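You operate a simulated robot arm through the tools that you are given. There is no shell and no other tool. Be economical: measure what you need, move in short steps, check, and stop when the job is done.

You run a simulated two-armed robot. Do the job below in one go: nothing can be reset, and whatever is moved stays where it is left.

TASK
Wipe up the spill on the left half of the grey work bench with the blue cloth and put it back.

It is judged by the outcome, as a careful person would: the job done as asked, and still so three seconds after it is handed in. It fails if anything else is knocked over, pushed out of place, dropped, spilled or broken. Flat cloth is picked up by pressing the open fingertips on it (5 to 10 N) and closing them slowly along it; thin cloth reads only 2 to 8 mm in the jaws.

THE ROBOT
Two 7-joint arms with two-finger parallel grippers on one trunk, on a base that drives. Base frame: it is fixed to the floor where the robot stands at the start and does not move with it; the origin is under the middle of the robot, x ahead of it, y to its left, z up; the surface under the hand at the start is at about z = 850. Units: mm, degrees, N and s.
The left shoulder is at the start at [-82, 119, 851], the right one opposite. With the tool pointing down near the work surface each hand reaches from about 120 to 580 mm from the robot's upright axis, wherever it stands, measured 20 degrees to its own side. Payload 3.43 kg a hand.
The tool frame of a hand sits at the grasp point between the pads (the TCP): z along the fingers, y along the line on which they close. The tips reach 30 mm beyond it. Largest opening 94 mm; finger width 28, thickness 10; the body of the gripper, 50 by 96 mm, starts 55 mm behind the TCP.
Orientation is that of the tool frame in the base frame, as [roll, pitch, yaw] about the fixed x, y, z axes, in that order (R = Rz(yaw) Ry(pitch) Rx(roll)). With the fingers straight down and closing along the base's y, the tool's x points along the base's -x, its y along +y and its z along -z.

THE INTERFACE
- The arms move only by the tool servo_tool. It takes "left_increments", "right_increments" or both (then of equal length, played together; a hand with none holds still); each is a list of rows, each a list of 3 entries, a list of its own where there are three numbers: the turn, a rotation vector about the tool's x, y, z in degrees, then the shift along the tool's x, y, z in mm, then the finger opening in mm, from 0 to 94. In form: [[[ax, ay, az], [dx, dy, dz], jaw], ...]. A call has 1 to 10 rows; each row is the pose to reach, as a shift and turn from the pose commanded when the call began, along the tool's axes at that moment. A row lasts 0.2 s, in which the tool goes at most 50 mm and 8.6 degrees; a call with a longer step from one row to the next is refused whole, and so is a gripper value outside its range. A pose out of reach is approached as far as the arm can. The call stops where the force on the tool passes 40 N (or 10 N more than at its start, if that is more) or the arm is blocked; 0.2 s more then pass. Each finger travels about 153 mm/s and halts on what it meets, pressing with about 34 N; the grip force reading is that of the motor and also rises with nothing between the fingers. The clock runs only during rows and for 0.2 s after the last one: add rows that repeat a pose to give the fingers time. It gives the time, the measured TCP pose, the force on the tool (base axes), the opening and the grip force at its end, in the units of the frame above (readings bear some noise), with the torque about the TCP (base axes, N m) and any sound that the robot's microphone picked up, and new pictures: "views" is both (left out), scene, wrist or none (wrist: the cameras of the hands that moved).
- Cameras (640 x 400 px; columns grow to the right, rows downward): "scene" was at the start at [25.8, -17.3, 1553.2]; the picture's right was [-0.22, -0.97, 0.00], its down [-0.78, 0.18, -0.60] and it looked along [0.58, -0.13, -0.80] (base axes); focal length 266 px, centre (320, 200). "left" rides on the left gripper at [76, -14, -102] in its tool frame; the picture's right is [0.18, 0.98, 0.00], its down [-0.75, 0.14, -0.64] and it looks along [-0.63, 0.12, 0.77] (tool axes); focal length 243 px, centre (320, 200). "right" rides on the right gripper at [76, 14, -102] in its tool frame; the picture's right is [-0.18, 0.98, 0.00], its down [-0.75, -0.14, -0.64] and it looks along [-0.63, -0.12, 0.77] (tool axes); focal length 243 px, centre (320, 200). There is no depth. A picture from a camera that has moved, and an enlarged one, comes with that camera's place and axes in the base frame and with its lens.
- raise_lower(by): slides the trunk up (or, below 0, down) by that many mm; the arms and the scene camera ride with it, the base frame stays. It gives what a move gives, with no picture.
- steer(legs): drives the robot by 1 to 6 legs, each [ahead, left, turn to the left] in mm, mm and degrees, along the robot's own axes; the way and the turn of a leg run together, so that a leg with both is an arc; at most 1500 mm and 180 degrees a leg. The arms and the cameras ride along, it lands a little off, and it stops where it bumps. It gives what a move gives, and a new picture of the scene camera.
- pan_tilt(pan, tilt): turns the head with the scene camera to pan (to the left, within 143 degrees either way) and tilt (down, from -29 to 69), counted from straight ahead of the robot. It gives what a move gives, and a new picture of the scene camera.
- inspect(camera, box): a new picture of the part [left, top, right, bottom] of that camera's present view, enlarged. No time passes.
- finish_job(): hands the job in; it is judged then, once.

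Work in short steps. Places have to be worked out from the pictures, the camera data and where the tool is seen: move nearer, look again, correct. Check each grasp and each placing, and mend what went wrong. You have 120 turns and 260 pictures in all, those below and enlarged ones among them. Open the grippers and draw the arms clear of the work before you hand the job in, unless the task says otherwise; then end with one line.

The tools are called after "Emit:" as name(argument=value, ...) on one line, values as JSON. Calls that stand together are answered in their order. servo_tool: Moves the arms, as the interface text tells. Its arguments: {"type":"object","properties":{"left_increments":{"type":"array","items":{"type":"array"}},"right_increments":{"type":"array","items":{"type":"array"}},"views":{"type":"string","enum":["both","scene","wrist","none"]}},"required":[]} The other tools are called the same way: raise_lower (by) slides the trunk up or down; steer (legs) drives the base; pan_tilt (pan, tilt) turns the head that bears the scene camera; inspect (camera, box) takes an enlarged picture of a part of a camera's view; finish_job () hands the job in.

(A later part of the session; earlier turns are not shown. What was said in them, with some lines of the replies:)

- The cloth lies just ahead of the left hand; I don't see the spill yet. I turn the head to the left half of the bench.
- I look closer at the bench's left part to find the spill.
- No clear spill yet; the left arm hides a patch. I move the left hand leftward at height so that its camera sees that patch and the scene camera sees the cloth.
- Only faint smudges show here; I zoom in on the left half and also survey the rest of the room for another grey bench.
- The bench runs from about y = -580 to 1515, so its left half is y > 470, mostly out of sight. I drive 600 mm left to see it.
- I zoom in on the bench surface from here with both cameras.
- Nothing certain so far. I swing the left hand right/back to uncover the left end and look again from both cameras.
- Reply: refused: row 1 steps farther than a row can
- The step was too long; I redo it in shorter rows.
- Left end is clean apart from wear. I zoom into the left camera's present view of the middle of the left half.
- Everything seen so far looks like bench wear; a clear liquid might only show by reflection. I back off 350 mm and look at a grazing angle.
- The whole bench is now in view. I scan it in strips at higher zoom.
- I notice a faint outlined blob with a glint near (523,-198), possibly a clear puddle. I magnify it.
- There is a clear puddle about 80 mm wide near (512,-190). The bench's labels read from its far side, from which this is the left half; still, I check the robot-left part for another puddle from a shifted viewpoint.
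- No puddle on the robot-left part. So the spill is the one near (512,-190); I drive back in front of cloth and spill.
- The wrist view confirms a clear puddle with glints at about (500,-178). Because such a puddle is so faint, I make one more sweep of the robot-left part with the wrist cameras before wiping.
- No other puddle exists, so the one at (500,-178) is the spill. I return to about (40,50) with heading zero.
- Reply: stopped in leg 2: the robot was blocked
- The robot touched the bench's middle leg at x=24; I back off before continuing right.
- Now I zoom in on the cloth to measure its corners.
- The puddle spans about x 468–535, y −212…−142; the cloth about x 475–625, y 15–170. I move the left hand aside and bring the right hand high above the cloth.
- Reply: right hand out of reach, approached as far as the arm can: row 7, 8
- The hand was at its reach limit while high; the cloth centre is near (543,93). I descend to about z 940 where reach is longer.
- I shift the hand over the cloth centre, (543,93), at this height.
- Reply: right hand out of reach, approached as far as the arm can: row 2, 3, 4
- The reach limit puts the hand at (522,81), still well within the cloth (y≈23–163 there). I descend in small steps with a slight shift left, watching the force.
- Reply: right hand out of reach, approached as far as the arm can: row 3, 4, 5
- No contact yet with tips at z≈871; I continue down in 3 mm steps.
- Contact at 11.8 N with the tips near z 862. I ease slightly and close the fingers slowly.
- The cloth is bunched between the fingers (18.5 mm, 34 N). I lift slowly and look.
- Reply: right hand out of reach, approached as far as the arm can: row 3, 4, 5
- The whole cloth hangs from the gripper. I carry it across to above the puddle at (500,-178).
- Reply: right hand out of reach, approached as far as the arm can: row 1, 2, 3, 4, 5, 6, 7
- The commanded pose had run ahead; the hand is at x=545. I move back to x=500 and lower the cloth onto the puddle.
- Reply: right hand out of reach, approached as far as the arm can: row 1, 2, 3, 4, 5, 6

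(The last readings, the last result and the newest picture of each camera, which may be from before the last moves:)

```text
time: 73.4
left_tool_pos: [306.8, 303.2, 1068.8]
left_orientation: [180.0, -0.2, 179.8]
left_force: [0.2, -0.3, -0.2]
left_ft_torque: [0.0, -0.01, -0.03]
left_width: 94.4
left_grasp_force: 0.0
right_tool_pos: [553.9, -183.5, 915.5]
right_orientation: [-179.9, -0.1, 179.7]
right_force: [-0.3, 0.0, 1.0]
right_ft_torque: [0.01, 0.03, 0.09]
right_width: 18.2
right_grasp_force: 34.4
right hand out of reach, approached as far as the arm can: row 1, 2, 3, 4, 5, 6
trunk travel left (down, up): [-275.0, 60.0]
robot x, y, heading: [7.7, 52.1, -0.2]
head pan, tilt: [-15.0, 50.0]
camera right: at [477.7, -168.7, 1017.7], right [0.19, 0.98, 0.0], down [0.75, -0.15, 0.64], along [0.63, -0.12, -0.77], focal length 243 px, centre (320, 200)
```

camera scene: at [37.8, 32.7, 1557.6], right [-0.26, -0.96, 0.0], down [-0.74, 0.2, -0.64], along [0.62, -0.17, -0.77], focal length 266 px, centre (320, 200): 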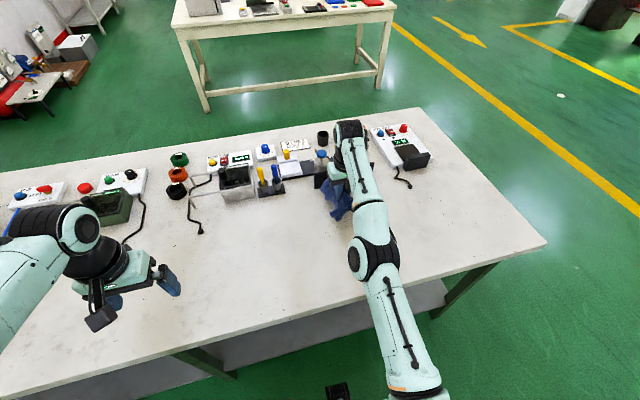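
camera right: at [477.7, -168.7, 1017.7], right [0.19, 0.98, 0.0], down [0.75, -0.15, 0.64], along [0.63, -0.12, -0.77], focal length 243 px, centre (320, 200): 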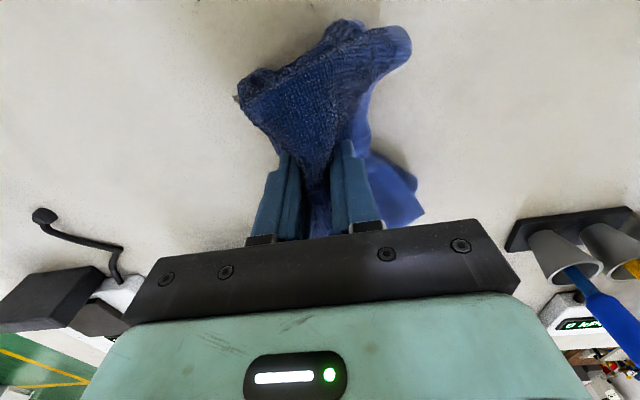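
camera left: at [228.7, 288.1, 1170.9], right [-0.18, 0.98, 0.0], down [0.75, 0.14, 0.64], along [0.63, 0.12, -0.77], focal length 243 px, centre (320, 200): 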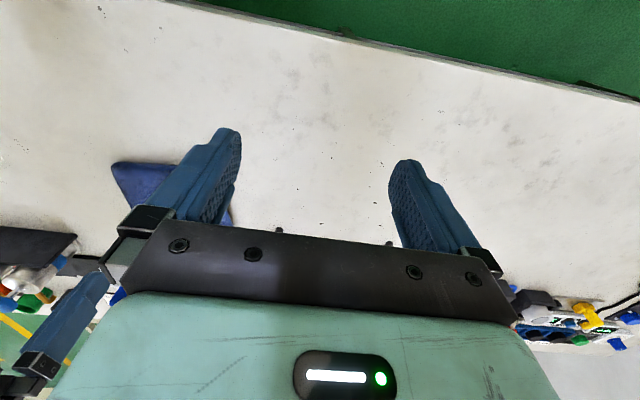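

The arm seems stuck near full stretch and did not draw back as told. I lift a little and command a clear pull back toward the robot.

Emit:
servo_tool(right_increments=[[[0, 0, 0], [20, 0, -20], 2], [[0, 0, 0], [50, 0, -40], 2], [[0, 0, 0], [85, 0, -50], 2], [[0, 0, 0], [120, 0, -50], 2], [[0, 0, 0], [150, 0, -50], 2], [[0, 0, 0], [150, 0, -50], 2]], views="both")

```text
time: 74.8
left_tool_pos: [307.7, 301.4, 1069.5]
left_orientation: [-179.9, 0.0, 179.7]
left_force: [0.0, -0.2, -0.5]
left_ft_torque: [-0.05, 0.0, 0.0]
left_width: 94.0
left_grasp_force: 0.0
right_tool_pos: [526.0, -200.5, 1003.5]
right_orientation: [-180.0, -0.1, 179.7]
right_force: [1.8, -0.2, -0.8]
right_ft_torque: [-0.01, 0.05, 0.08]
right_width: 18.2
right_grasp_force: 34.0
right hand out of reach, approached as far as the arm can: row 1, 2, 3, 4, 5, 6
trunk travel left (down, up): [-275.0, 60.0]
robot x, y, heading: [10.2, 53.8, -0.5]
head pan, tilt: [-15.0, 50.0]
camera scene: at [38.0, 32.2, 1557.6], right [-0.26, -0.96, 0.0], down [-0.74, 0.2, -0.64], along [0.62, -0.17, -0.77], focal length 266 px, centre (320, 200)
camera right: at [451.0, -184.8, 1106.3], right [0.19, 0.98, 0.0], down [0.75, -0.14, 0.64], along [0.63, -0.12, -0.77], focal length 243 px, centre (320, 200)
```

scene: 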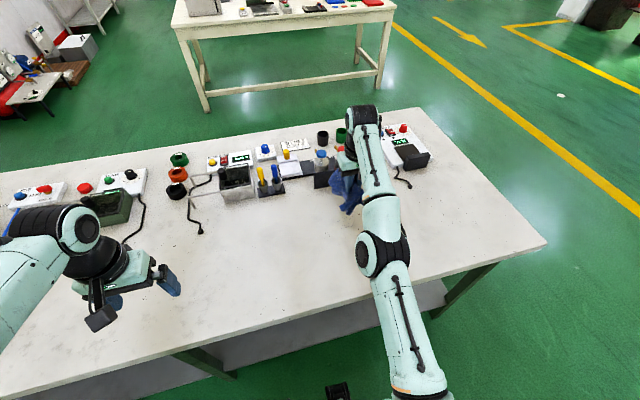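
right: 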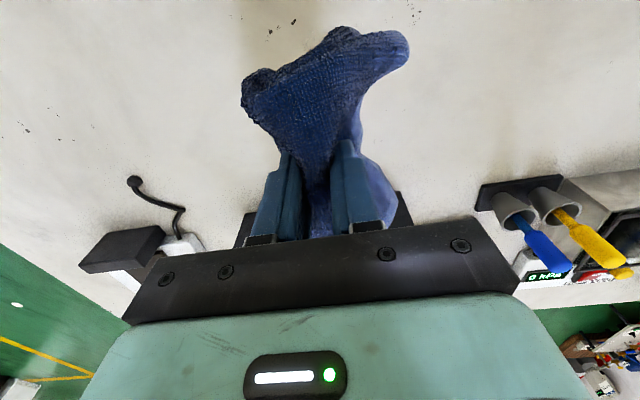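

The arm stays locked straight. I try pulling back while yawing the hand and raising it, to get the elbow to bend.

Emit:
servo_tool(right_increments=[[[0, 0, 7], [20, 0, -20], 2], [[0, 0, 14], [45, 0, -40], 2], [[0, 0, 21], [80, 0, -50], 2], [[0, 0, 28], [120, 0, -50], 2], [[0, 0, 28], [150, 0, -50], 2], [[0, 0, 28], [150, 0, -50], 2]], views="none")

```text
time: 76.2
left_tool_pos: [306.5, 302.2, 1068.5]
left_orientation: [179.9, 0.0, 179.7]
left_force: [0.0, -1.1, -0.4]
left_ft_torque: [-0.02, 0.0, -0.02]
left_width: 94.4
left_grasp_force: 0.1
right_tool_pos: [496.2, -222.9, 1070.2]
right_orientation: [-179.9, 0.0, 151.6]
right_force: [1.2, 0.5, -0.6]
right_ft_torque: [0.02, 0.02, 0.37]
right_width: 17.2
right_grasp_force: 34.4
right hand out of reach, approached as far as the arm can: row 1, 2, 3, 4, 5, 6
trunk travel left (down, up): [-275.0, 60.0]
robot x, y, heading: [12.3, 54.8, -0.1]
head pan, tilt: [-15.0, 50.0]
```

Still locked. I test a tilt of the fingers forward (wrist inward) with a gentle pull in small steps.

Emit:
servo_tool(right_increments=[[[0, -5, 0], [5, 0, 0], 2], [[0, -10, 0], [10, 0, 0], 2], [[0, -15, 0], [15, 0, 0], 2], [[0, -20, 0], [20, 0, 0], 2], [[0, -20, 0], [40, 0, 0], 2], [[0, -20, 0], [60, 0, 0], 2]], views="both")

```text
time: 77.6
left_tool_pos: [306.6, 301.7, 1069.7]
left_orientation: [180.0, 0.0, 179.7]
left_force: [-0.4, 0.2, 0.3]
left_ft_torque: [-0.03, 0.03, -0.02]
left_width: 94.3
left_grasp_force: 0.1
right_tool_pos: [538.7, -208.1, 1126.1]
right_orientation: [-179.9, 20.0, 151.7]
right_force: [-0.1, 0.3, 0.4]
right_ft_torque: [0.04, 0.01, 0.27]
right_width: 17.1
right_grasp_force: 33.9
right hand out of reach, approached as far as the arm can: row 1, 2, 3, 4, 5, 6
trunk travel left (down, up): [-275.0, 60.0]
robot x, y, heading: [9.8, 53.0, 0.0]
head pan, tilt: [-15.0, 50.0]
camera scene: at [37.7, 32.5, 1557.6], right [-0.26, -0.96, 0.0], down [-0.74, 0.2, -0.64], along [0.62, -0.17, -0.77], focal length 266 px, centre (320, 200)
camera right: at [451.7, -143.6, 1196.5], right [0.62, 0.78, 0.06], down [0.36, -0.36, 0.86], along [0.7, -0.51, -0.51], focal length 243 px, centre (320, 200)
```

scene: 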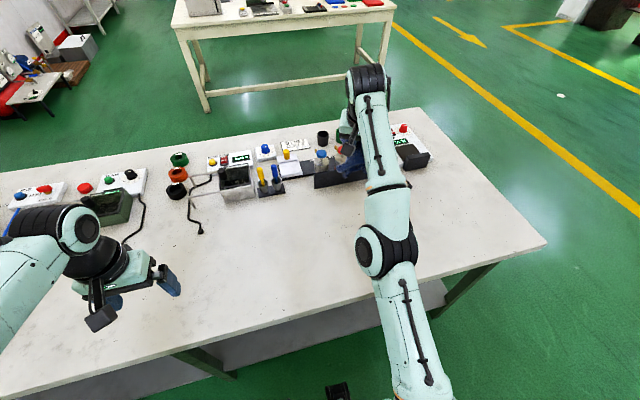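
right: 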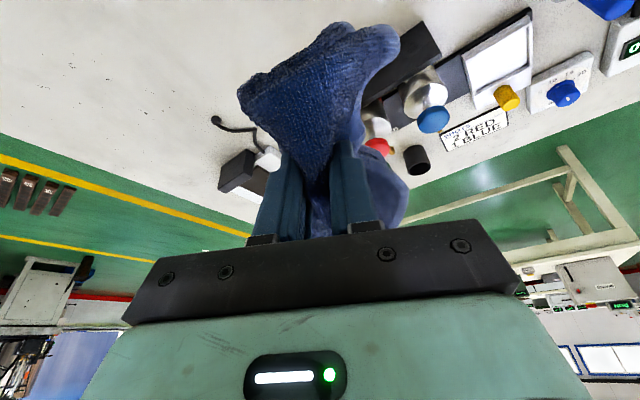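

The arm is in a bad branch near its limit. I undo the tilt and yaw, then I will return to the earlier good pose over the cloth's place and draw in from there.

Emit:
servo_tool(right_increments=[[[0, 7, 0], [5, 0, 0], 2], [[0, 14, 0], [10, 0, 0], 2], [[0, 20, 0], [10, 0, 0], 2]], views="none")

Emit:
servo_tool(right_increments=[[[0, 0, -7], [0, 0, 0], 2], [[0, 0, -14], [0, 0, 0], 2], [[0, 0, -21], [0, 0, 0], 2], [[0, 0, -28], [0, 0, 0], 2]], views="none")

```text
time: 78.4
left_tool_pos: [305.7, 302.7, 1069.8]
left_orientation: [-180.0, 0.0, 179.7]
left_force: [-0.3, -0.7, 0.2]
left_ft_torque: [-0.01, -0.01, 0.02]
left_width: 94.1
left_grasp_force: 0.0
right_tool_pos: [488.8, -185.7, 1102.6]
right_orientation: [-180.0, 2.0, 151.7]
right_force: [0.1, 0.7, -0.9]
right_ft_torque: [-0.02, -0.03, 0.23]
right_width: 17.0
right_grasp_force: 34.0
right hand out of reach, approached as far as the arm can: row 1, 2, 3
trunk travel left (down, up): [-275.0, 60.0]
robot x, y, heading: [8.6, 52.6, -0.3]
head pan, tilt: [-15.0, 50.0]
```

```text
time: 79.4
left_tool_pos: [306.3, 301.3, 1068.9]
left_orientation: [180.0, 0.0, 179.7]
left_force: [-0.8, 0.5, -0.9]
left_ft_torque: [-0.01, -0.03, -0.02]
left_width: 94.0
left_grasp_force: 0.1
right_tool_pos: [487.0, -185.8, 1100.4]
right_orientation: [180.0, 0.0, 179.8]
right_force: [1.4, 0.2, -0.4]
right_ft_torque: [0.01, -0.04, -0.34]
right_width: 16.7
right_grasp_force: 33.3
right hand out of reach, approached as far as the arm can: row 2, 3
trunk travel left (down, up): [-275.0, 60.0]
robot x, y, heading: [10.5, 53.2, -0.3]
head pan, tilt: [-15.0, 50.0]
```

Only some rows were flagged now. I try a modest downward and inward move from here.

Emit:
servo_tool(right_increments=[[[0, 0, 0], [5, 0, 20], 2], [[0, 0, 0], [15, 0, 40], 2], [[0, 0, 0], [30, 0, 60], 2], [[0, 0, 0], [50, 0, 70], 2], [[0, 0, 0], [60, 0, 70], 2]], views="wrist")

```text
time: 80.6
left_tool_pos: [306.9, 302.5, 1069.3]
left_orientation: [180.0, 0.0, 179.7]
left_force: [-0.7, 0.3, -0.1]
left_ft_torque: [-0.01, 0.01, 0.02]
left_width: 93.9
left_grasp_force: 0.1
right_tool_pos: [428.5, -184.6, 1032.3]
right_orientation: [-180.0, -0.1, 179.7]
right_force: [0.4, 0.5, -0.2]
right_ft_torque: [-0.01, -0.02, -0.33]
right_width: 16.8
right_grasp_force: 34.3
trunk travel left (down, up): [-275.0, 60.0]
robot x, y, heading: [14.8, 54.4, -0.4]
head pan, tilt: [-15.0, 50.0]
camera right: at [352.6, -169.6, 1134.2], right [0.19, 0.98, 0.0], down [0.75, -0.14, 0.64], along [0.63, -0.12, -0.77], focal length 243 px, centre (320, 200)
```

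right: 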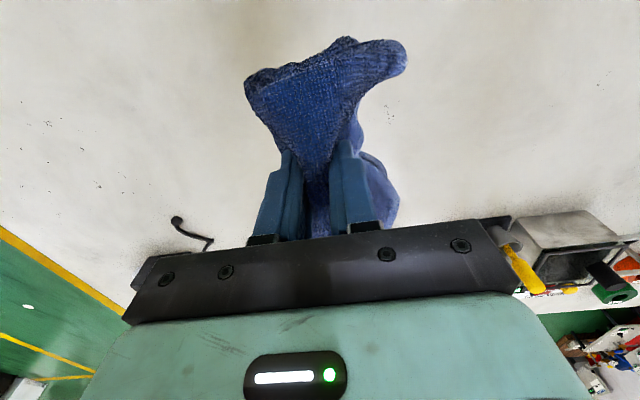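

Unstuck: the hand follows again at (428,-184,1032). Now I go forward and down to (495,-178,915).

Emit:
servo_tool(right_increments=[[[0, 0, 0], [0, 0, 35], 2], [[0, 0, 0], [-10, 3, 65], 2], [[0, 0, 0], [-30, 6, 85], 2], [[0, 0, 0], [-50, 6, 100], 2], [[0, 0, 0], [-66, 6, 117], 2], [[0, 0, 0], [-66, 6, 117], 2]], views="wrist")

```text
time: 82.0
left_tool_pos: [306.3, 301.7, 1069.8]
left_orientation: [-180.0, -0.1, 179.7]
left_force: [0.3, -0.8, 0.9]
left_ft_torque: [0.01, -0.02, -0.03]
left_width: 94.1
left_grasp_force: 0.1
right_tool_pos: [495.5, -181.3, 915.1]
right_orientation: [179.9, -0.1, 179.7]
right_force: [-0.8, -0.4, -0.1]
right_ft_torque: [0.03, 0.02, -0.33]
right_width: 16.7
right_grasp_force: 34.2
trunk travel left (down, up): [-275.0, 60.0]
robot x, y, heading: [11.0, 51.5, -0.3]
head pan, tilt: [-15.0, 50.0]
camera right: at [418.5, -165.7, 1017.3], right [0.19, 0.98, 0.0], down [0.75, -0.14, 0.64], along [0.63, -0.12, -0.77], focal length 243 px, centre (320, 200)
```

right: 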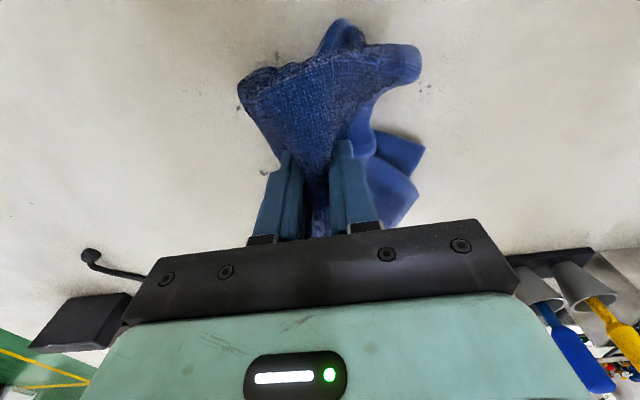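

Tracking well; the cloth hangs over the puddle. I press down gently.

Emit:
servo_tool(right_increments=[[[0, 0, 0], [0, 0, 8], 2], [[0, 0, 0], [0, 0, 15], 2], [[0, 0, 0], [0, 0, 20], 2], [[0, 0, 0], [0, 0, 23], 2], [[0, 0, 0], [0, 0, 23], 2]], views="none")

```text
time: 83.2
left_tool_pos: [305.1, 303.3, 1069.8]
left_orientation: [179.9, 0.1, 179.8]
left_force: [0.1, 1.6, 0.4]
left_ft_torque: [0.02, -0.02, -0.04]
left_width: 94.1
left_grasp_force: 0.0
right_tool_pos: [495.0, -179.3, 896.4]
right_orientation: [180.0, 0.6, 179.7]
right_force: [2.5, -0.8, 34.1]
right_ft_torque: [-0.06, -0.05, -0.17]
right_width: 16.5
right_grasp_force: 33.5
trunk travel left (down, up): [-275.0, 60.0]
robot x, y, heading: [12.6, 54.6, -0.2]
head pan, tilt: [-15.0, 50.0]
```

Pressed at 34 N; I ease to about 10 N and wipe in overlapping strokes over the near half of the puddle.

Emit:
servo_tool(right_increments=[[[0, 0, 0], [0, 0, -3], 2], [[0, 0, 0], [0, 30, -3], 2], [[0, 0, 0], [15, 45, -3], 2], [[0, 0, 0], [15, 5, -3], 2], [[0, 0, 0], [15, -40, -3], 2], [[0, 0, 0], [35, -45, -3], 2], [[0, 0, 0], [35, -5, -3], 2], [[0, 0, 0], [35, 40, -3], 2], [[0, 0, 0], [0, 45, -3], 2], [[0, 0, 0], [0, 5, -3], 2]], views="wrist")

```text
time: 85.4
left_tool_pos: [306.3, 302.6, 1069.1]
left_orientation: [-180.0, 0.1, 179.7]
left_force: [0.0, 0.2, -0.4]
left_ft_torque: [0.01, 0.0, 0.0]
left_width: 93.9
left_grasp_force: 0.1
right_tool_pos: [495.2, -170.1, 896.3]
right_orientation: [179.8, 0.2, 179.8]
right_force: [1.6, 7.1, 22.2]
right_ft_torque: [0.27, -0.06, -0.19]
right_width: 16.6
right_grasp_force: 33.7
trunk travel left (down, up): [-275.0, 60.0]
robot x, y, heading: [9.6, 55.5, -0.4]
head pan, tilt: [-15.0, 50.0]
camera right: at [418.4, -155.8, 997.6], right [0.19, 0.98, 0.0], down [0.75, -0.14, 0.64], along [0.63, -0.12, -0.76], focal length 243 px, centre (320, 200)
```

right: 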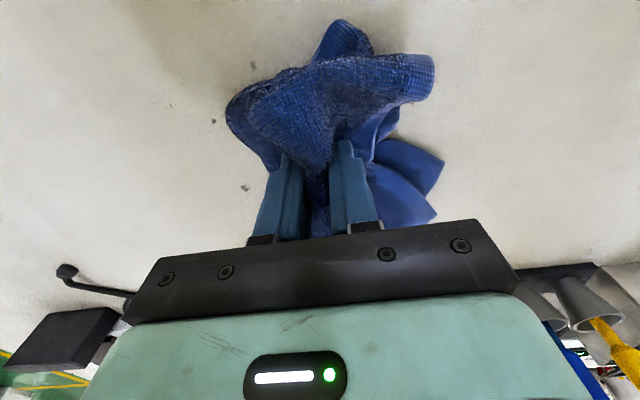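

Good contact. Now strokes across the middle and far half.

Emit:
servo_tool(right_increments=[[[0, 0, 0], [0, -45, 0], 2], [[0, 0, 0], [-15, -45, 0], 2], [[0, 0, 0], [-15, 0, 0], 2], [[0, 0, 0], [-15, 40, 0], 2], [[0, 0, 0], [-32, 40, 0], 2], [[0, 0, 0], [-32, -5, 0], 2], [[0, 0, 0], [-32, -45, 0], 2], [[0, 0, 0], [-10, -45, 0], 2], [[0, 0, 0], [10, -5, 0], 2], [[0, 0, 0], [10, 30, 0], 2]], views="none")

```text
time: 87.6
left_tool_pos: [305.8, 301.7, 1069.8]
left_orientation: [180.0, 0.1, 179.7]
left_force: [-0.5, -0.2, -0.1]
left_ft_torque: [-0.01, 0.0, -0.01]
left_width: 93.9
left_grasp_force: 0.0
right_tool_pos: [484.1, -144.6, 896.1]
right_orientation: [-179.9, 0.0, 179.5]
right_force: [-0.2, -7.7, 22.3]
right_ft_torque: [-0.18, -0.01, -0.1]
right_width: 17.0
right_grasp_force: 33.7
trunk travel left (down, up): [-275.0, 60.0]
robot x, y, heading: [7.4, 55.6, -0.0]
head pan, tilt: [-15.0, 50.0]
```

I lift straight up a little, draw back and to the left, and inspect the puddle area.

Emit:
servo_tool(right_increments=[[[0, 0, 0], [10, 0, -20], 2], [[0, 0, 0], [30, 0, -50], 2], [[0, 0, 0], [55, 30, -80], 2], [[0, 0, 0], [85, 60, -100], 2], [[0, 0, 0], [110, 95, -110], 2], [[0, 0, 0], [130, 130, -110], 2]], views="both")

Emit:
inspect(camera="scene", box=[300, 180, 420, 255])

Emit:
inspect(camera="right", box=[60, 60, 260, 185])

```text
time: 89.0
left_tool_pos: [306.9, 302.0, 1070.3]
left_orientation: [180.0, 0.0, 179.6]
left_force: [-0.2, 0.3, 0.3]
left_ft_torque: [-0.03, -0.01, 0.0]
left_width: 93.9
left_grasp_force: 0.1
right_tool_pos: [357.0, -16.4, 1005.3]
right_orientation: [-179.9, 0.0, 179.7]
right_force: [0.8, -0.5, -1.3]
right_ft_torque: [0.02, 0.0, -0.15]
right_width: 16.8
right_grasp_force: 34.6
trunk travel left (down, up): [-275.0, 60.0]
robot x, y, heading: [9.0, 54.2, -0.4]
head pan, tilt: [-15.0, 50.0]
camera scene: at [37.5, 32.8, 1557.6], right [-0.26, -0.96, 0.0], down [-0.74, 0.2, -0.64], along [0.62, -0.17, -0.77], focal length 266 px, centre (320, 200)
camera right: at [280.1, -0.8, 1107.1], right [0.19, 0.98, 0.0], down [0.75, -0.14, 0.64], along [0.63, -0.12, -0.77], focal length 243 px, centre (320, 200)
```

scene: 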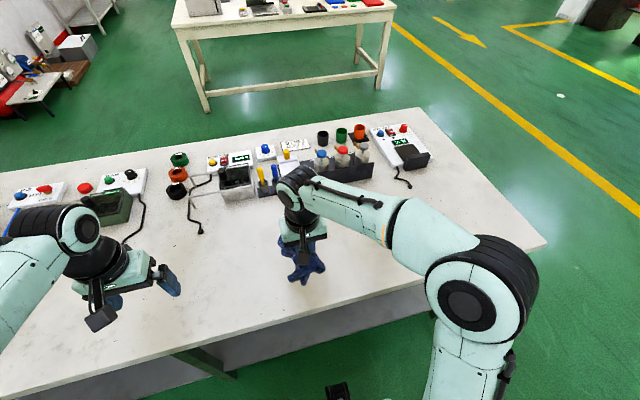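
right: 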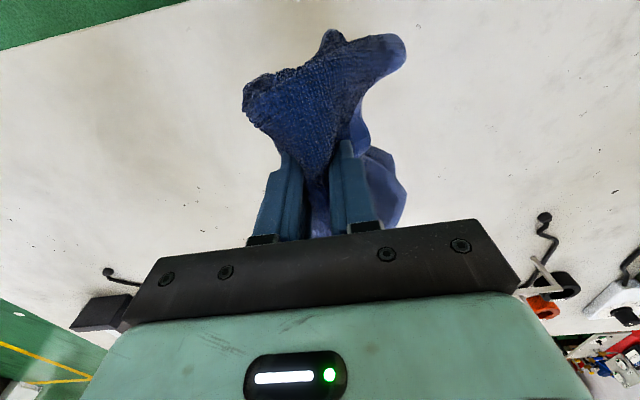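

```text
5.33 times, centred on (360, 218) of scene
camera zoom: at [37.5, 32.8, 1557.6], right [-0.26, -0.96, 0.0], down [-0.74, 0.2, -0.64], along [0.62, -0.17, -0.77], focal length 1421 px, centre (107, 107)
```

zoom: 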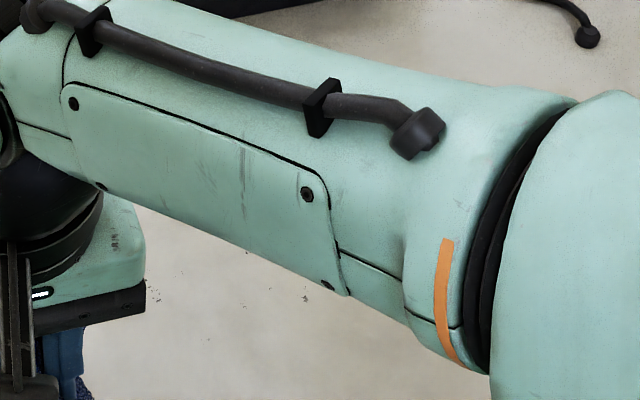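

```text
3.20 times, centred on (160, 122) of right
camera zoom: at [280.1, -0.8, 1107.1], right [0.19, 0.98, 0.0], down [0.75, -0.14, 0.64], along [0.63, -0.12, -0.77], focal length 776 px, centre (832, 448)
```

zoom: 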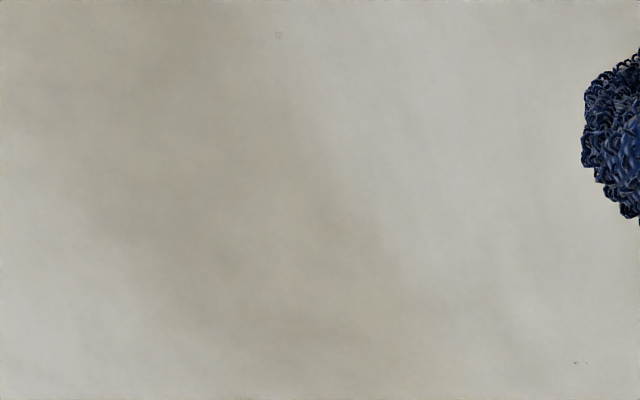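

The puddle area should be at about pixel (231,217) of the right camera; I zoom there.

Emit:
inspect(camera="right", box=[110, 150, 270, 250])

```text
4.00 times, centred on (190, 200) of right
camera zoom: at [280.1, -0.8, 1107.1], right [0.19, 0.98, 0.0], down [0.75, -0.14, 0.64], along [0.63, -0.12, -0.77], focal length 970 px, centre (840, 200)
```

zoom: 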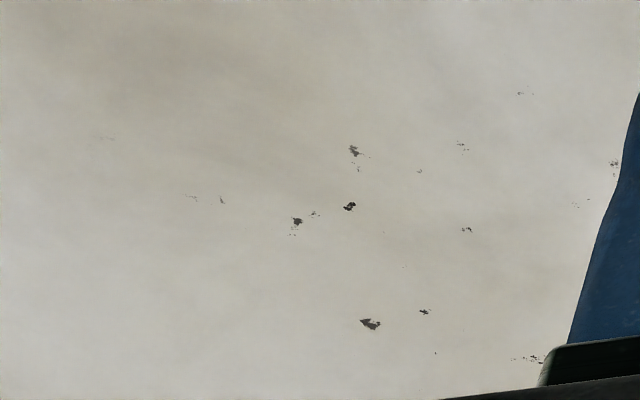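

No puddle outline remains visible. I carry the cloth back toward its place, keeping inside reach: (490,92,940) first.

Emit:
servo_tool(right_increments=[[[0, 0, 0], [-15, 20, 5], 2], [[0, 0, 0], [-40, 45, 15], 2], [[0, 0, 0], [-70, 70, 30], 2], [[0, 0, 0], [-100, 90, 45], 2], [[0, 0, 0], [-125, 105, 60], 2], [[0, 0, 0], [-138, 108, 70], 2], [[0, 0, 0], [-138, 108, 70], 2]], views="wrist")

```text
time: 90.6
left_tool_pos: [305.6, 302.9, 1069.1]
left_orientation: [-180.0, -0.1, 179.7]
left_force: [0.1, -0.2, 0.0]
left_ft_torque: [0.0, 0.01, -0.02]
left_width: 93.9
left_grasp_force: 0.1
right_tool_pos: [495.1, 92.4, 934.2]
right_orientation: [179.9, 0.0, 179.6]
right_force: [0.1, -0.6, -0.8]
right_ft_torque: [0.02, -0.02, -0.12]
right_width: 16.9
right_grasp_force: 34.1
trunk travel left (down, up): [-275.0, 60.0]
robot x, y, heading: [10.4, 51.4, -0.5]
head pan, tilt: [-15.0, 50.0]
camera right: at [418.3, 108.2, 1037.3], right [0.19, 0.98, 0.0], down [0.75, -0.14, 0.64], along [0.63, -0.12, -0.77], focal length 243 px, centre (320, 200)
```

right: 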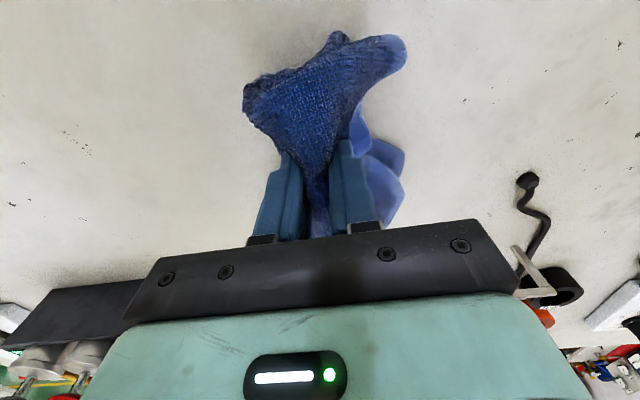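

I lower it onto its original spot, (525,92), down to light contact.

Emit:
servo_tool(right_increments=[[[0, 0, 0], [-5, 0, 15], 2], [[0, 0, 0], [-15, 0, 26], 2], [[0, 0, 0], [-25, 0, 33], 2], [[0, 0, 0], [-30, 0, 38], 2], [[0, 0, 0], [-30, 0, 38], 2]], views="none")

```text
time: 91.8
left_tool_pos: [305.9, 301.8, 1069.5]
left_orientation: [-180.0, 0.1, 179.6]
left_force: [0.1, -1.0, -0.9]
left_ft_torque: [0.02, 0.0, -0.02]
left_width: 93.9
left_grasp_force: 0.1
right_tool_pos: [524.4, 92.8, 896.9]
right_orientation: [179.9, 0.1, 179.7]
right_force: [-3.7, 0.8, 11.0]
right_ft_torque: [0.14, 0.17, -0.12]
right_width: 16.9
right_grasp_force: 33.8
trunk travel left (down, up): [-275.0, 60.0]
robot x, y, heading: [11.1, 49.6, -0.4]
head pan, tilt: [-15.0, 50.0]
```

Contact at 11 N at the original spot. I open the fingers slowly.

Emit:
servo_tool(right_increments=[[[0, 0, 0], [0, 0, 0], 20], [[0, 0, 0], [0, 0, 0], 28], [[0, 0, 0], [0, 0, 0], 36], [[0, 0, 0], [0, 0, 0], 46], [[0, 0, 0], [0, 0, 0], 56], [[0, 0, 0], [0, 0, 0], 68], [[0, 0, 0], [0, 0, 0], 80], [[0, 0, 0], [0, 0, 0], 92]], views="wrist")

```text
time: 93.6
left_tool_pos: [306.3, 302.1, 1070.0]
left_orientation: [-180.0, 0.0, 179.7]
left_force: [0.1, -0.4, 0.4]
left_ft_torque: [0.02, 0.02, -0.03]
left_width: 94.1
left_grasp_force: 0.0
right_tool_pos: [524.1, 92.2, 897.6]
right_orientation: [180.0, 0.0, 179.7]
right_force: [0.1, -1.5, 5.3]
right_ft_torque: [0.1, 0.0, 0.0]
right_width: 89.9
right_grasp_force: 0.0
trunk travel left (down, up): [-275.0, 60.0]
robot x, y, heading: [11.0, 55.0, -0.4]
head pan, tilt: [-15.0, 50.0]
camera right: at [447.8, 107.6, 998.8], right [0.19, 0.98, 0.0], down [0.75, -0.14, 0.64], along [0.63, -0.12, -0.77], focal length 243 px, centre (320, 200)
```

right: 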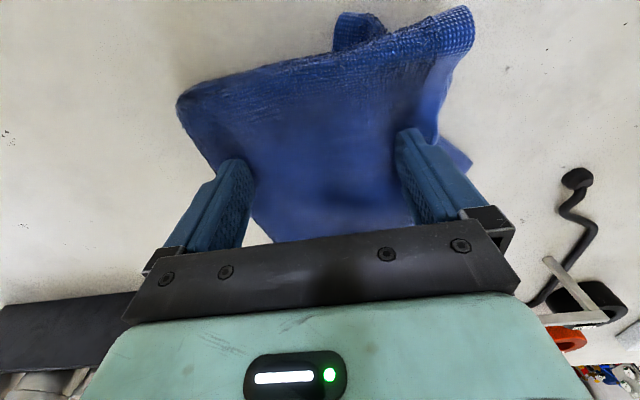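

The cloth spread out well at its place. I lift off and draw back inside reach.

Emit:
servo_tool(right_increments=[[[0, 0, 0], [0, 0, -12], 92], [[0, 0, 0], [8, 0, -30], 92], [[0, 0, 0], [28, 0, -55], 92], [[0, 0, 0], [55, 0, -85], 92], [[0, 0, 0], [85, -15, -115], 92], [[0, 0, 0], [115, -40, -140], 92], [[0, 0, 0], [145, -75, -155], 92], [[0, 0, 0], [170, -115, -160], 92], [[0, 0, 0], [195, -155, -165], 92], [[0, 0, 0], [215, -190, -170], 92]], views="both")

```text
time: 95.8
left_tool_pos: [306.1, 301.6, 1070.0]
left_orientation: [180.0, 0.0, 179.7]
left_force: [0.3, -0.8, 0.4]
left_ft_torque: [0.0, 0.0, 0.01]
left_width: 94.1
left_grasp_force: 0.1
right_tool_pos: [308.2, -96.5, 1066.5]
right_orientation: [180.0, -0.1, 179.8]
right_force: [0.4, -0.1, -0.2]
right_ft_torque: [0.01, 0.01, 0.01]
right_width: 92.0
right_grasp_force: 0.0
trunk travel left (down, up): [-275.0, 60.0]
robot x, y, heading: [11.7, 53.6, -0.4]
head pan, tilt: [-15.0, 50.0]
camera scene: at [37.1, 31.5, 1557.6], right [-0.26, -0.96, 0.0], down [-0.74, 0.2, -0.64], along [0.62, -0.17, -0.77], focal length 266 px, centre (320, 200)
camera right: at [231.5, -81.0, 1167.3], right [0.19, 0.98, 0.0], down [0.75, -0.14, 0.64], along [0.63, -0.12, -0.77], focal length 243 px, centre (320, 200)
```

scene: 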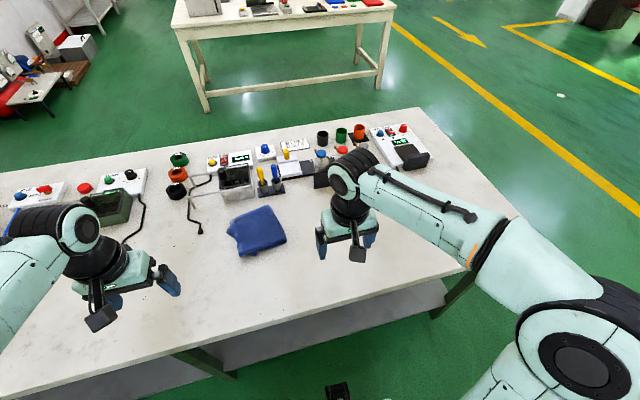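
right: 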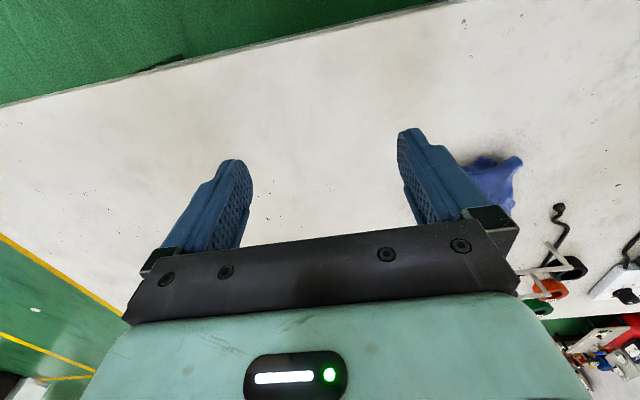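

The cloth lies where it was. I place the right hand where it first saw the puddle and inspect spill area and cloth.

Emit:
servo_tool(right_increments=[[[0, 0, 0], [0, -30, 0], 94], [[0, 0, 0], [0, -53, 0], 94], [[0, 0, 0], [0, -53, 0], 94]], views="none")

Emit:
inspect(camera="right", box=[240, 130, 400, 230])

Emit:
inspect(camera="scene", box=[200, 140, 360, 240])

```text
time: 96.6
left_tool_pos: [306.4, 302.7, 1069.6]
left_orientation: [-180.0, 0.0, 179.6]
left_force: [-0.4, -0.8, 1.0]
left_ft_torque: [0.01, -0.01, 0.01]
left_width: 93.8
left_grasp_force: 0.0
right_tool_pos: [307.9, -149.2, 1066.4]
right_orientation: [179.9, 0.0, 179.7]
right_force: [0.3, -0.9, -0.1]
right_ft_torque: [0.02, -0.01, 0.02]
right_width: 94.1
right_grasp_force: 0.0
trunk travel left (down, up): [-275.0, 60.0]
robot x, y, heading: [6.6, 51.3, -0.2]
head pan, tilt: [-15.0, 50.0]
```

```text
4.00 times, centred on (320, 180) of right
camera zoom: at [231.2, -133.9, 1168.6], right [0.19, 0.98, 0.0], down [0.75, -0.14, 0.64], along [0.63, -0.12, -0.77], focal length 970 px, centre (320, 280)
```

zoom: 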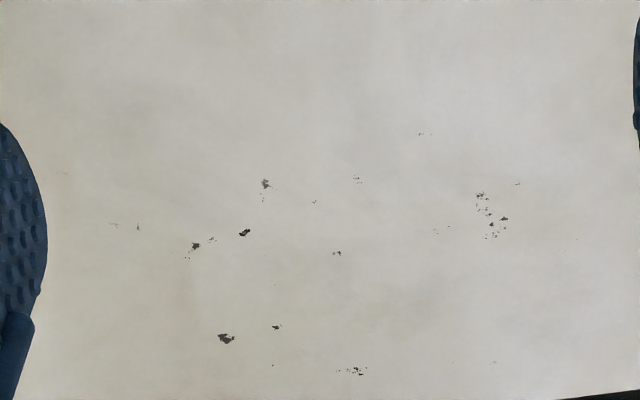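

```text
4.00 times, centred on (280, 190) of scene
camera zoom: at [37.8, 32.3, 1557.6], right [-0.26, -0.96, 0.0], down [-0.74, 0.2, -0.64], along [0.62, -0.17, -0.77], focal length 1066 px, centre (480, 240)
```

zoom: 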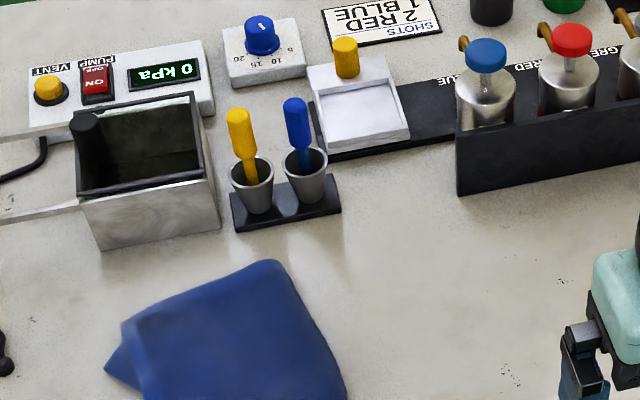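

The puddle and its glints are gone, and the cloth is back with nothing else moved. A last look at the rest of the bench end for any remainder.

Emit:
inspect(camera="right", box=[40, 90, 240, 215])

Emit:
inspect(camera="right", box=[220, 20, 460, 170])

```text
3.20 times, centred on (140, 152) of right
camera zoom: at [231.2, -133.9, 1168.6], right [0.19, 0.98, 0.0], down [0.75, -0.14, 0.64], along [0.63, -0.12, -0.77], focal length 776 px, centre (896, 352)
```

zoom: 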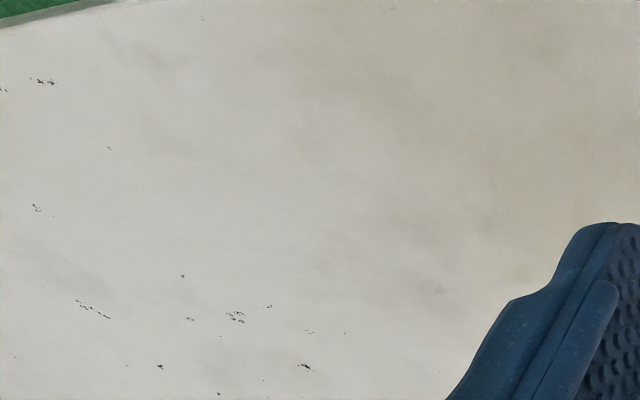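

```text
2.67 times, centred on (340, 95) of right
camera zoom: at [231.2, -133.9, 1168.6], right [0.19, 0.98, 0.0], down [0.75, -0.14, 0.64], along [0.63, -0.12, -0.77], focal length 647 px, centre (267, 480)
```

zoom: 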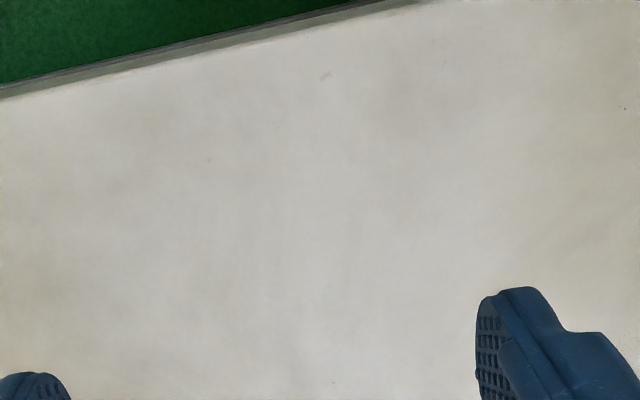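

The bench is clean here too, both grippers are open, and the arms are well above the work. I hand the job in.

Emit:
finish_job()

```text
The job is handed in.
```

I wiped up the only spill I found, a clear puddle on the robot's right side of the bench (the left half when the bench labels are read from the far side), and put the blue cloth back where it lay, slightly rumpled. The robot's base bumped the bench's middle leg once while driving, and nothing in the later pictures looked moved.
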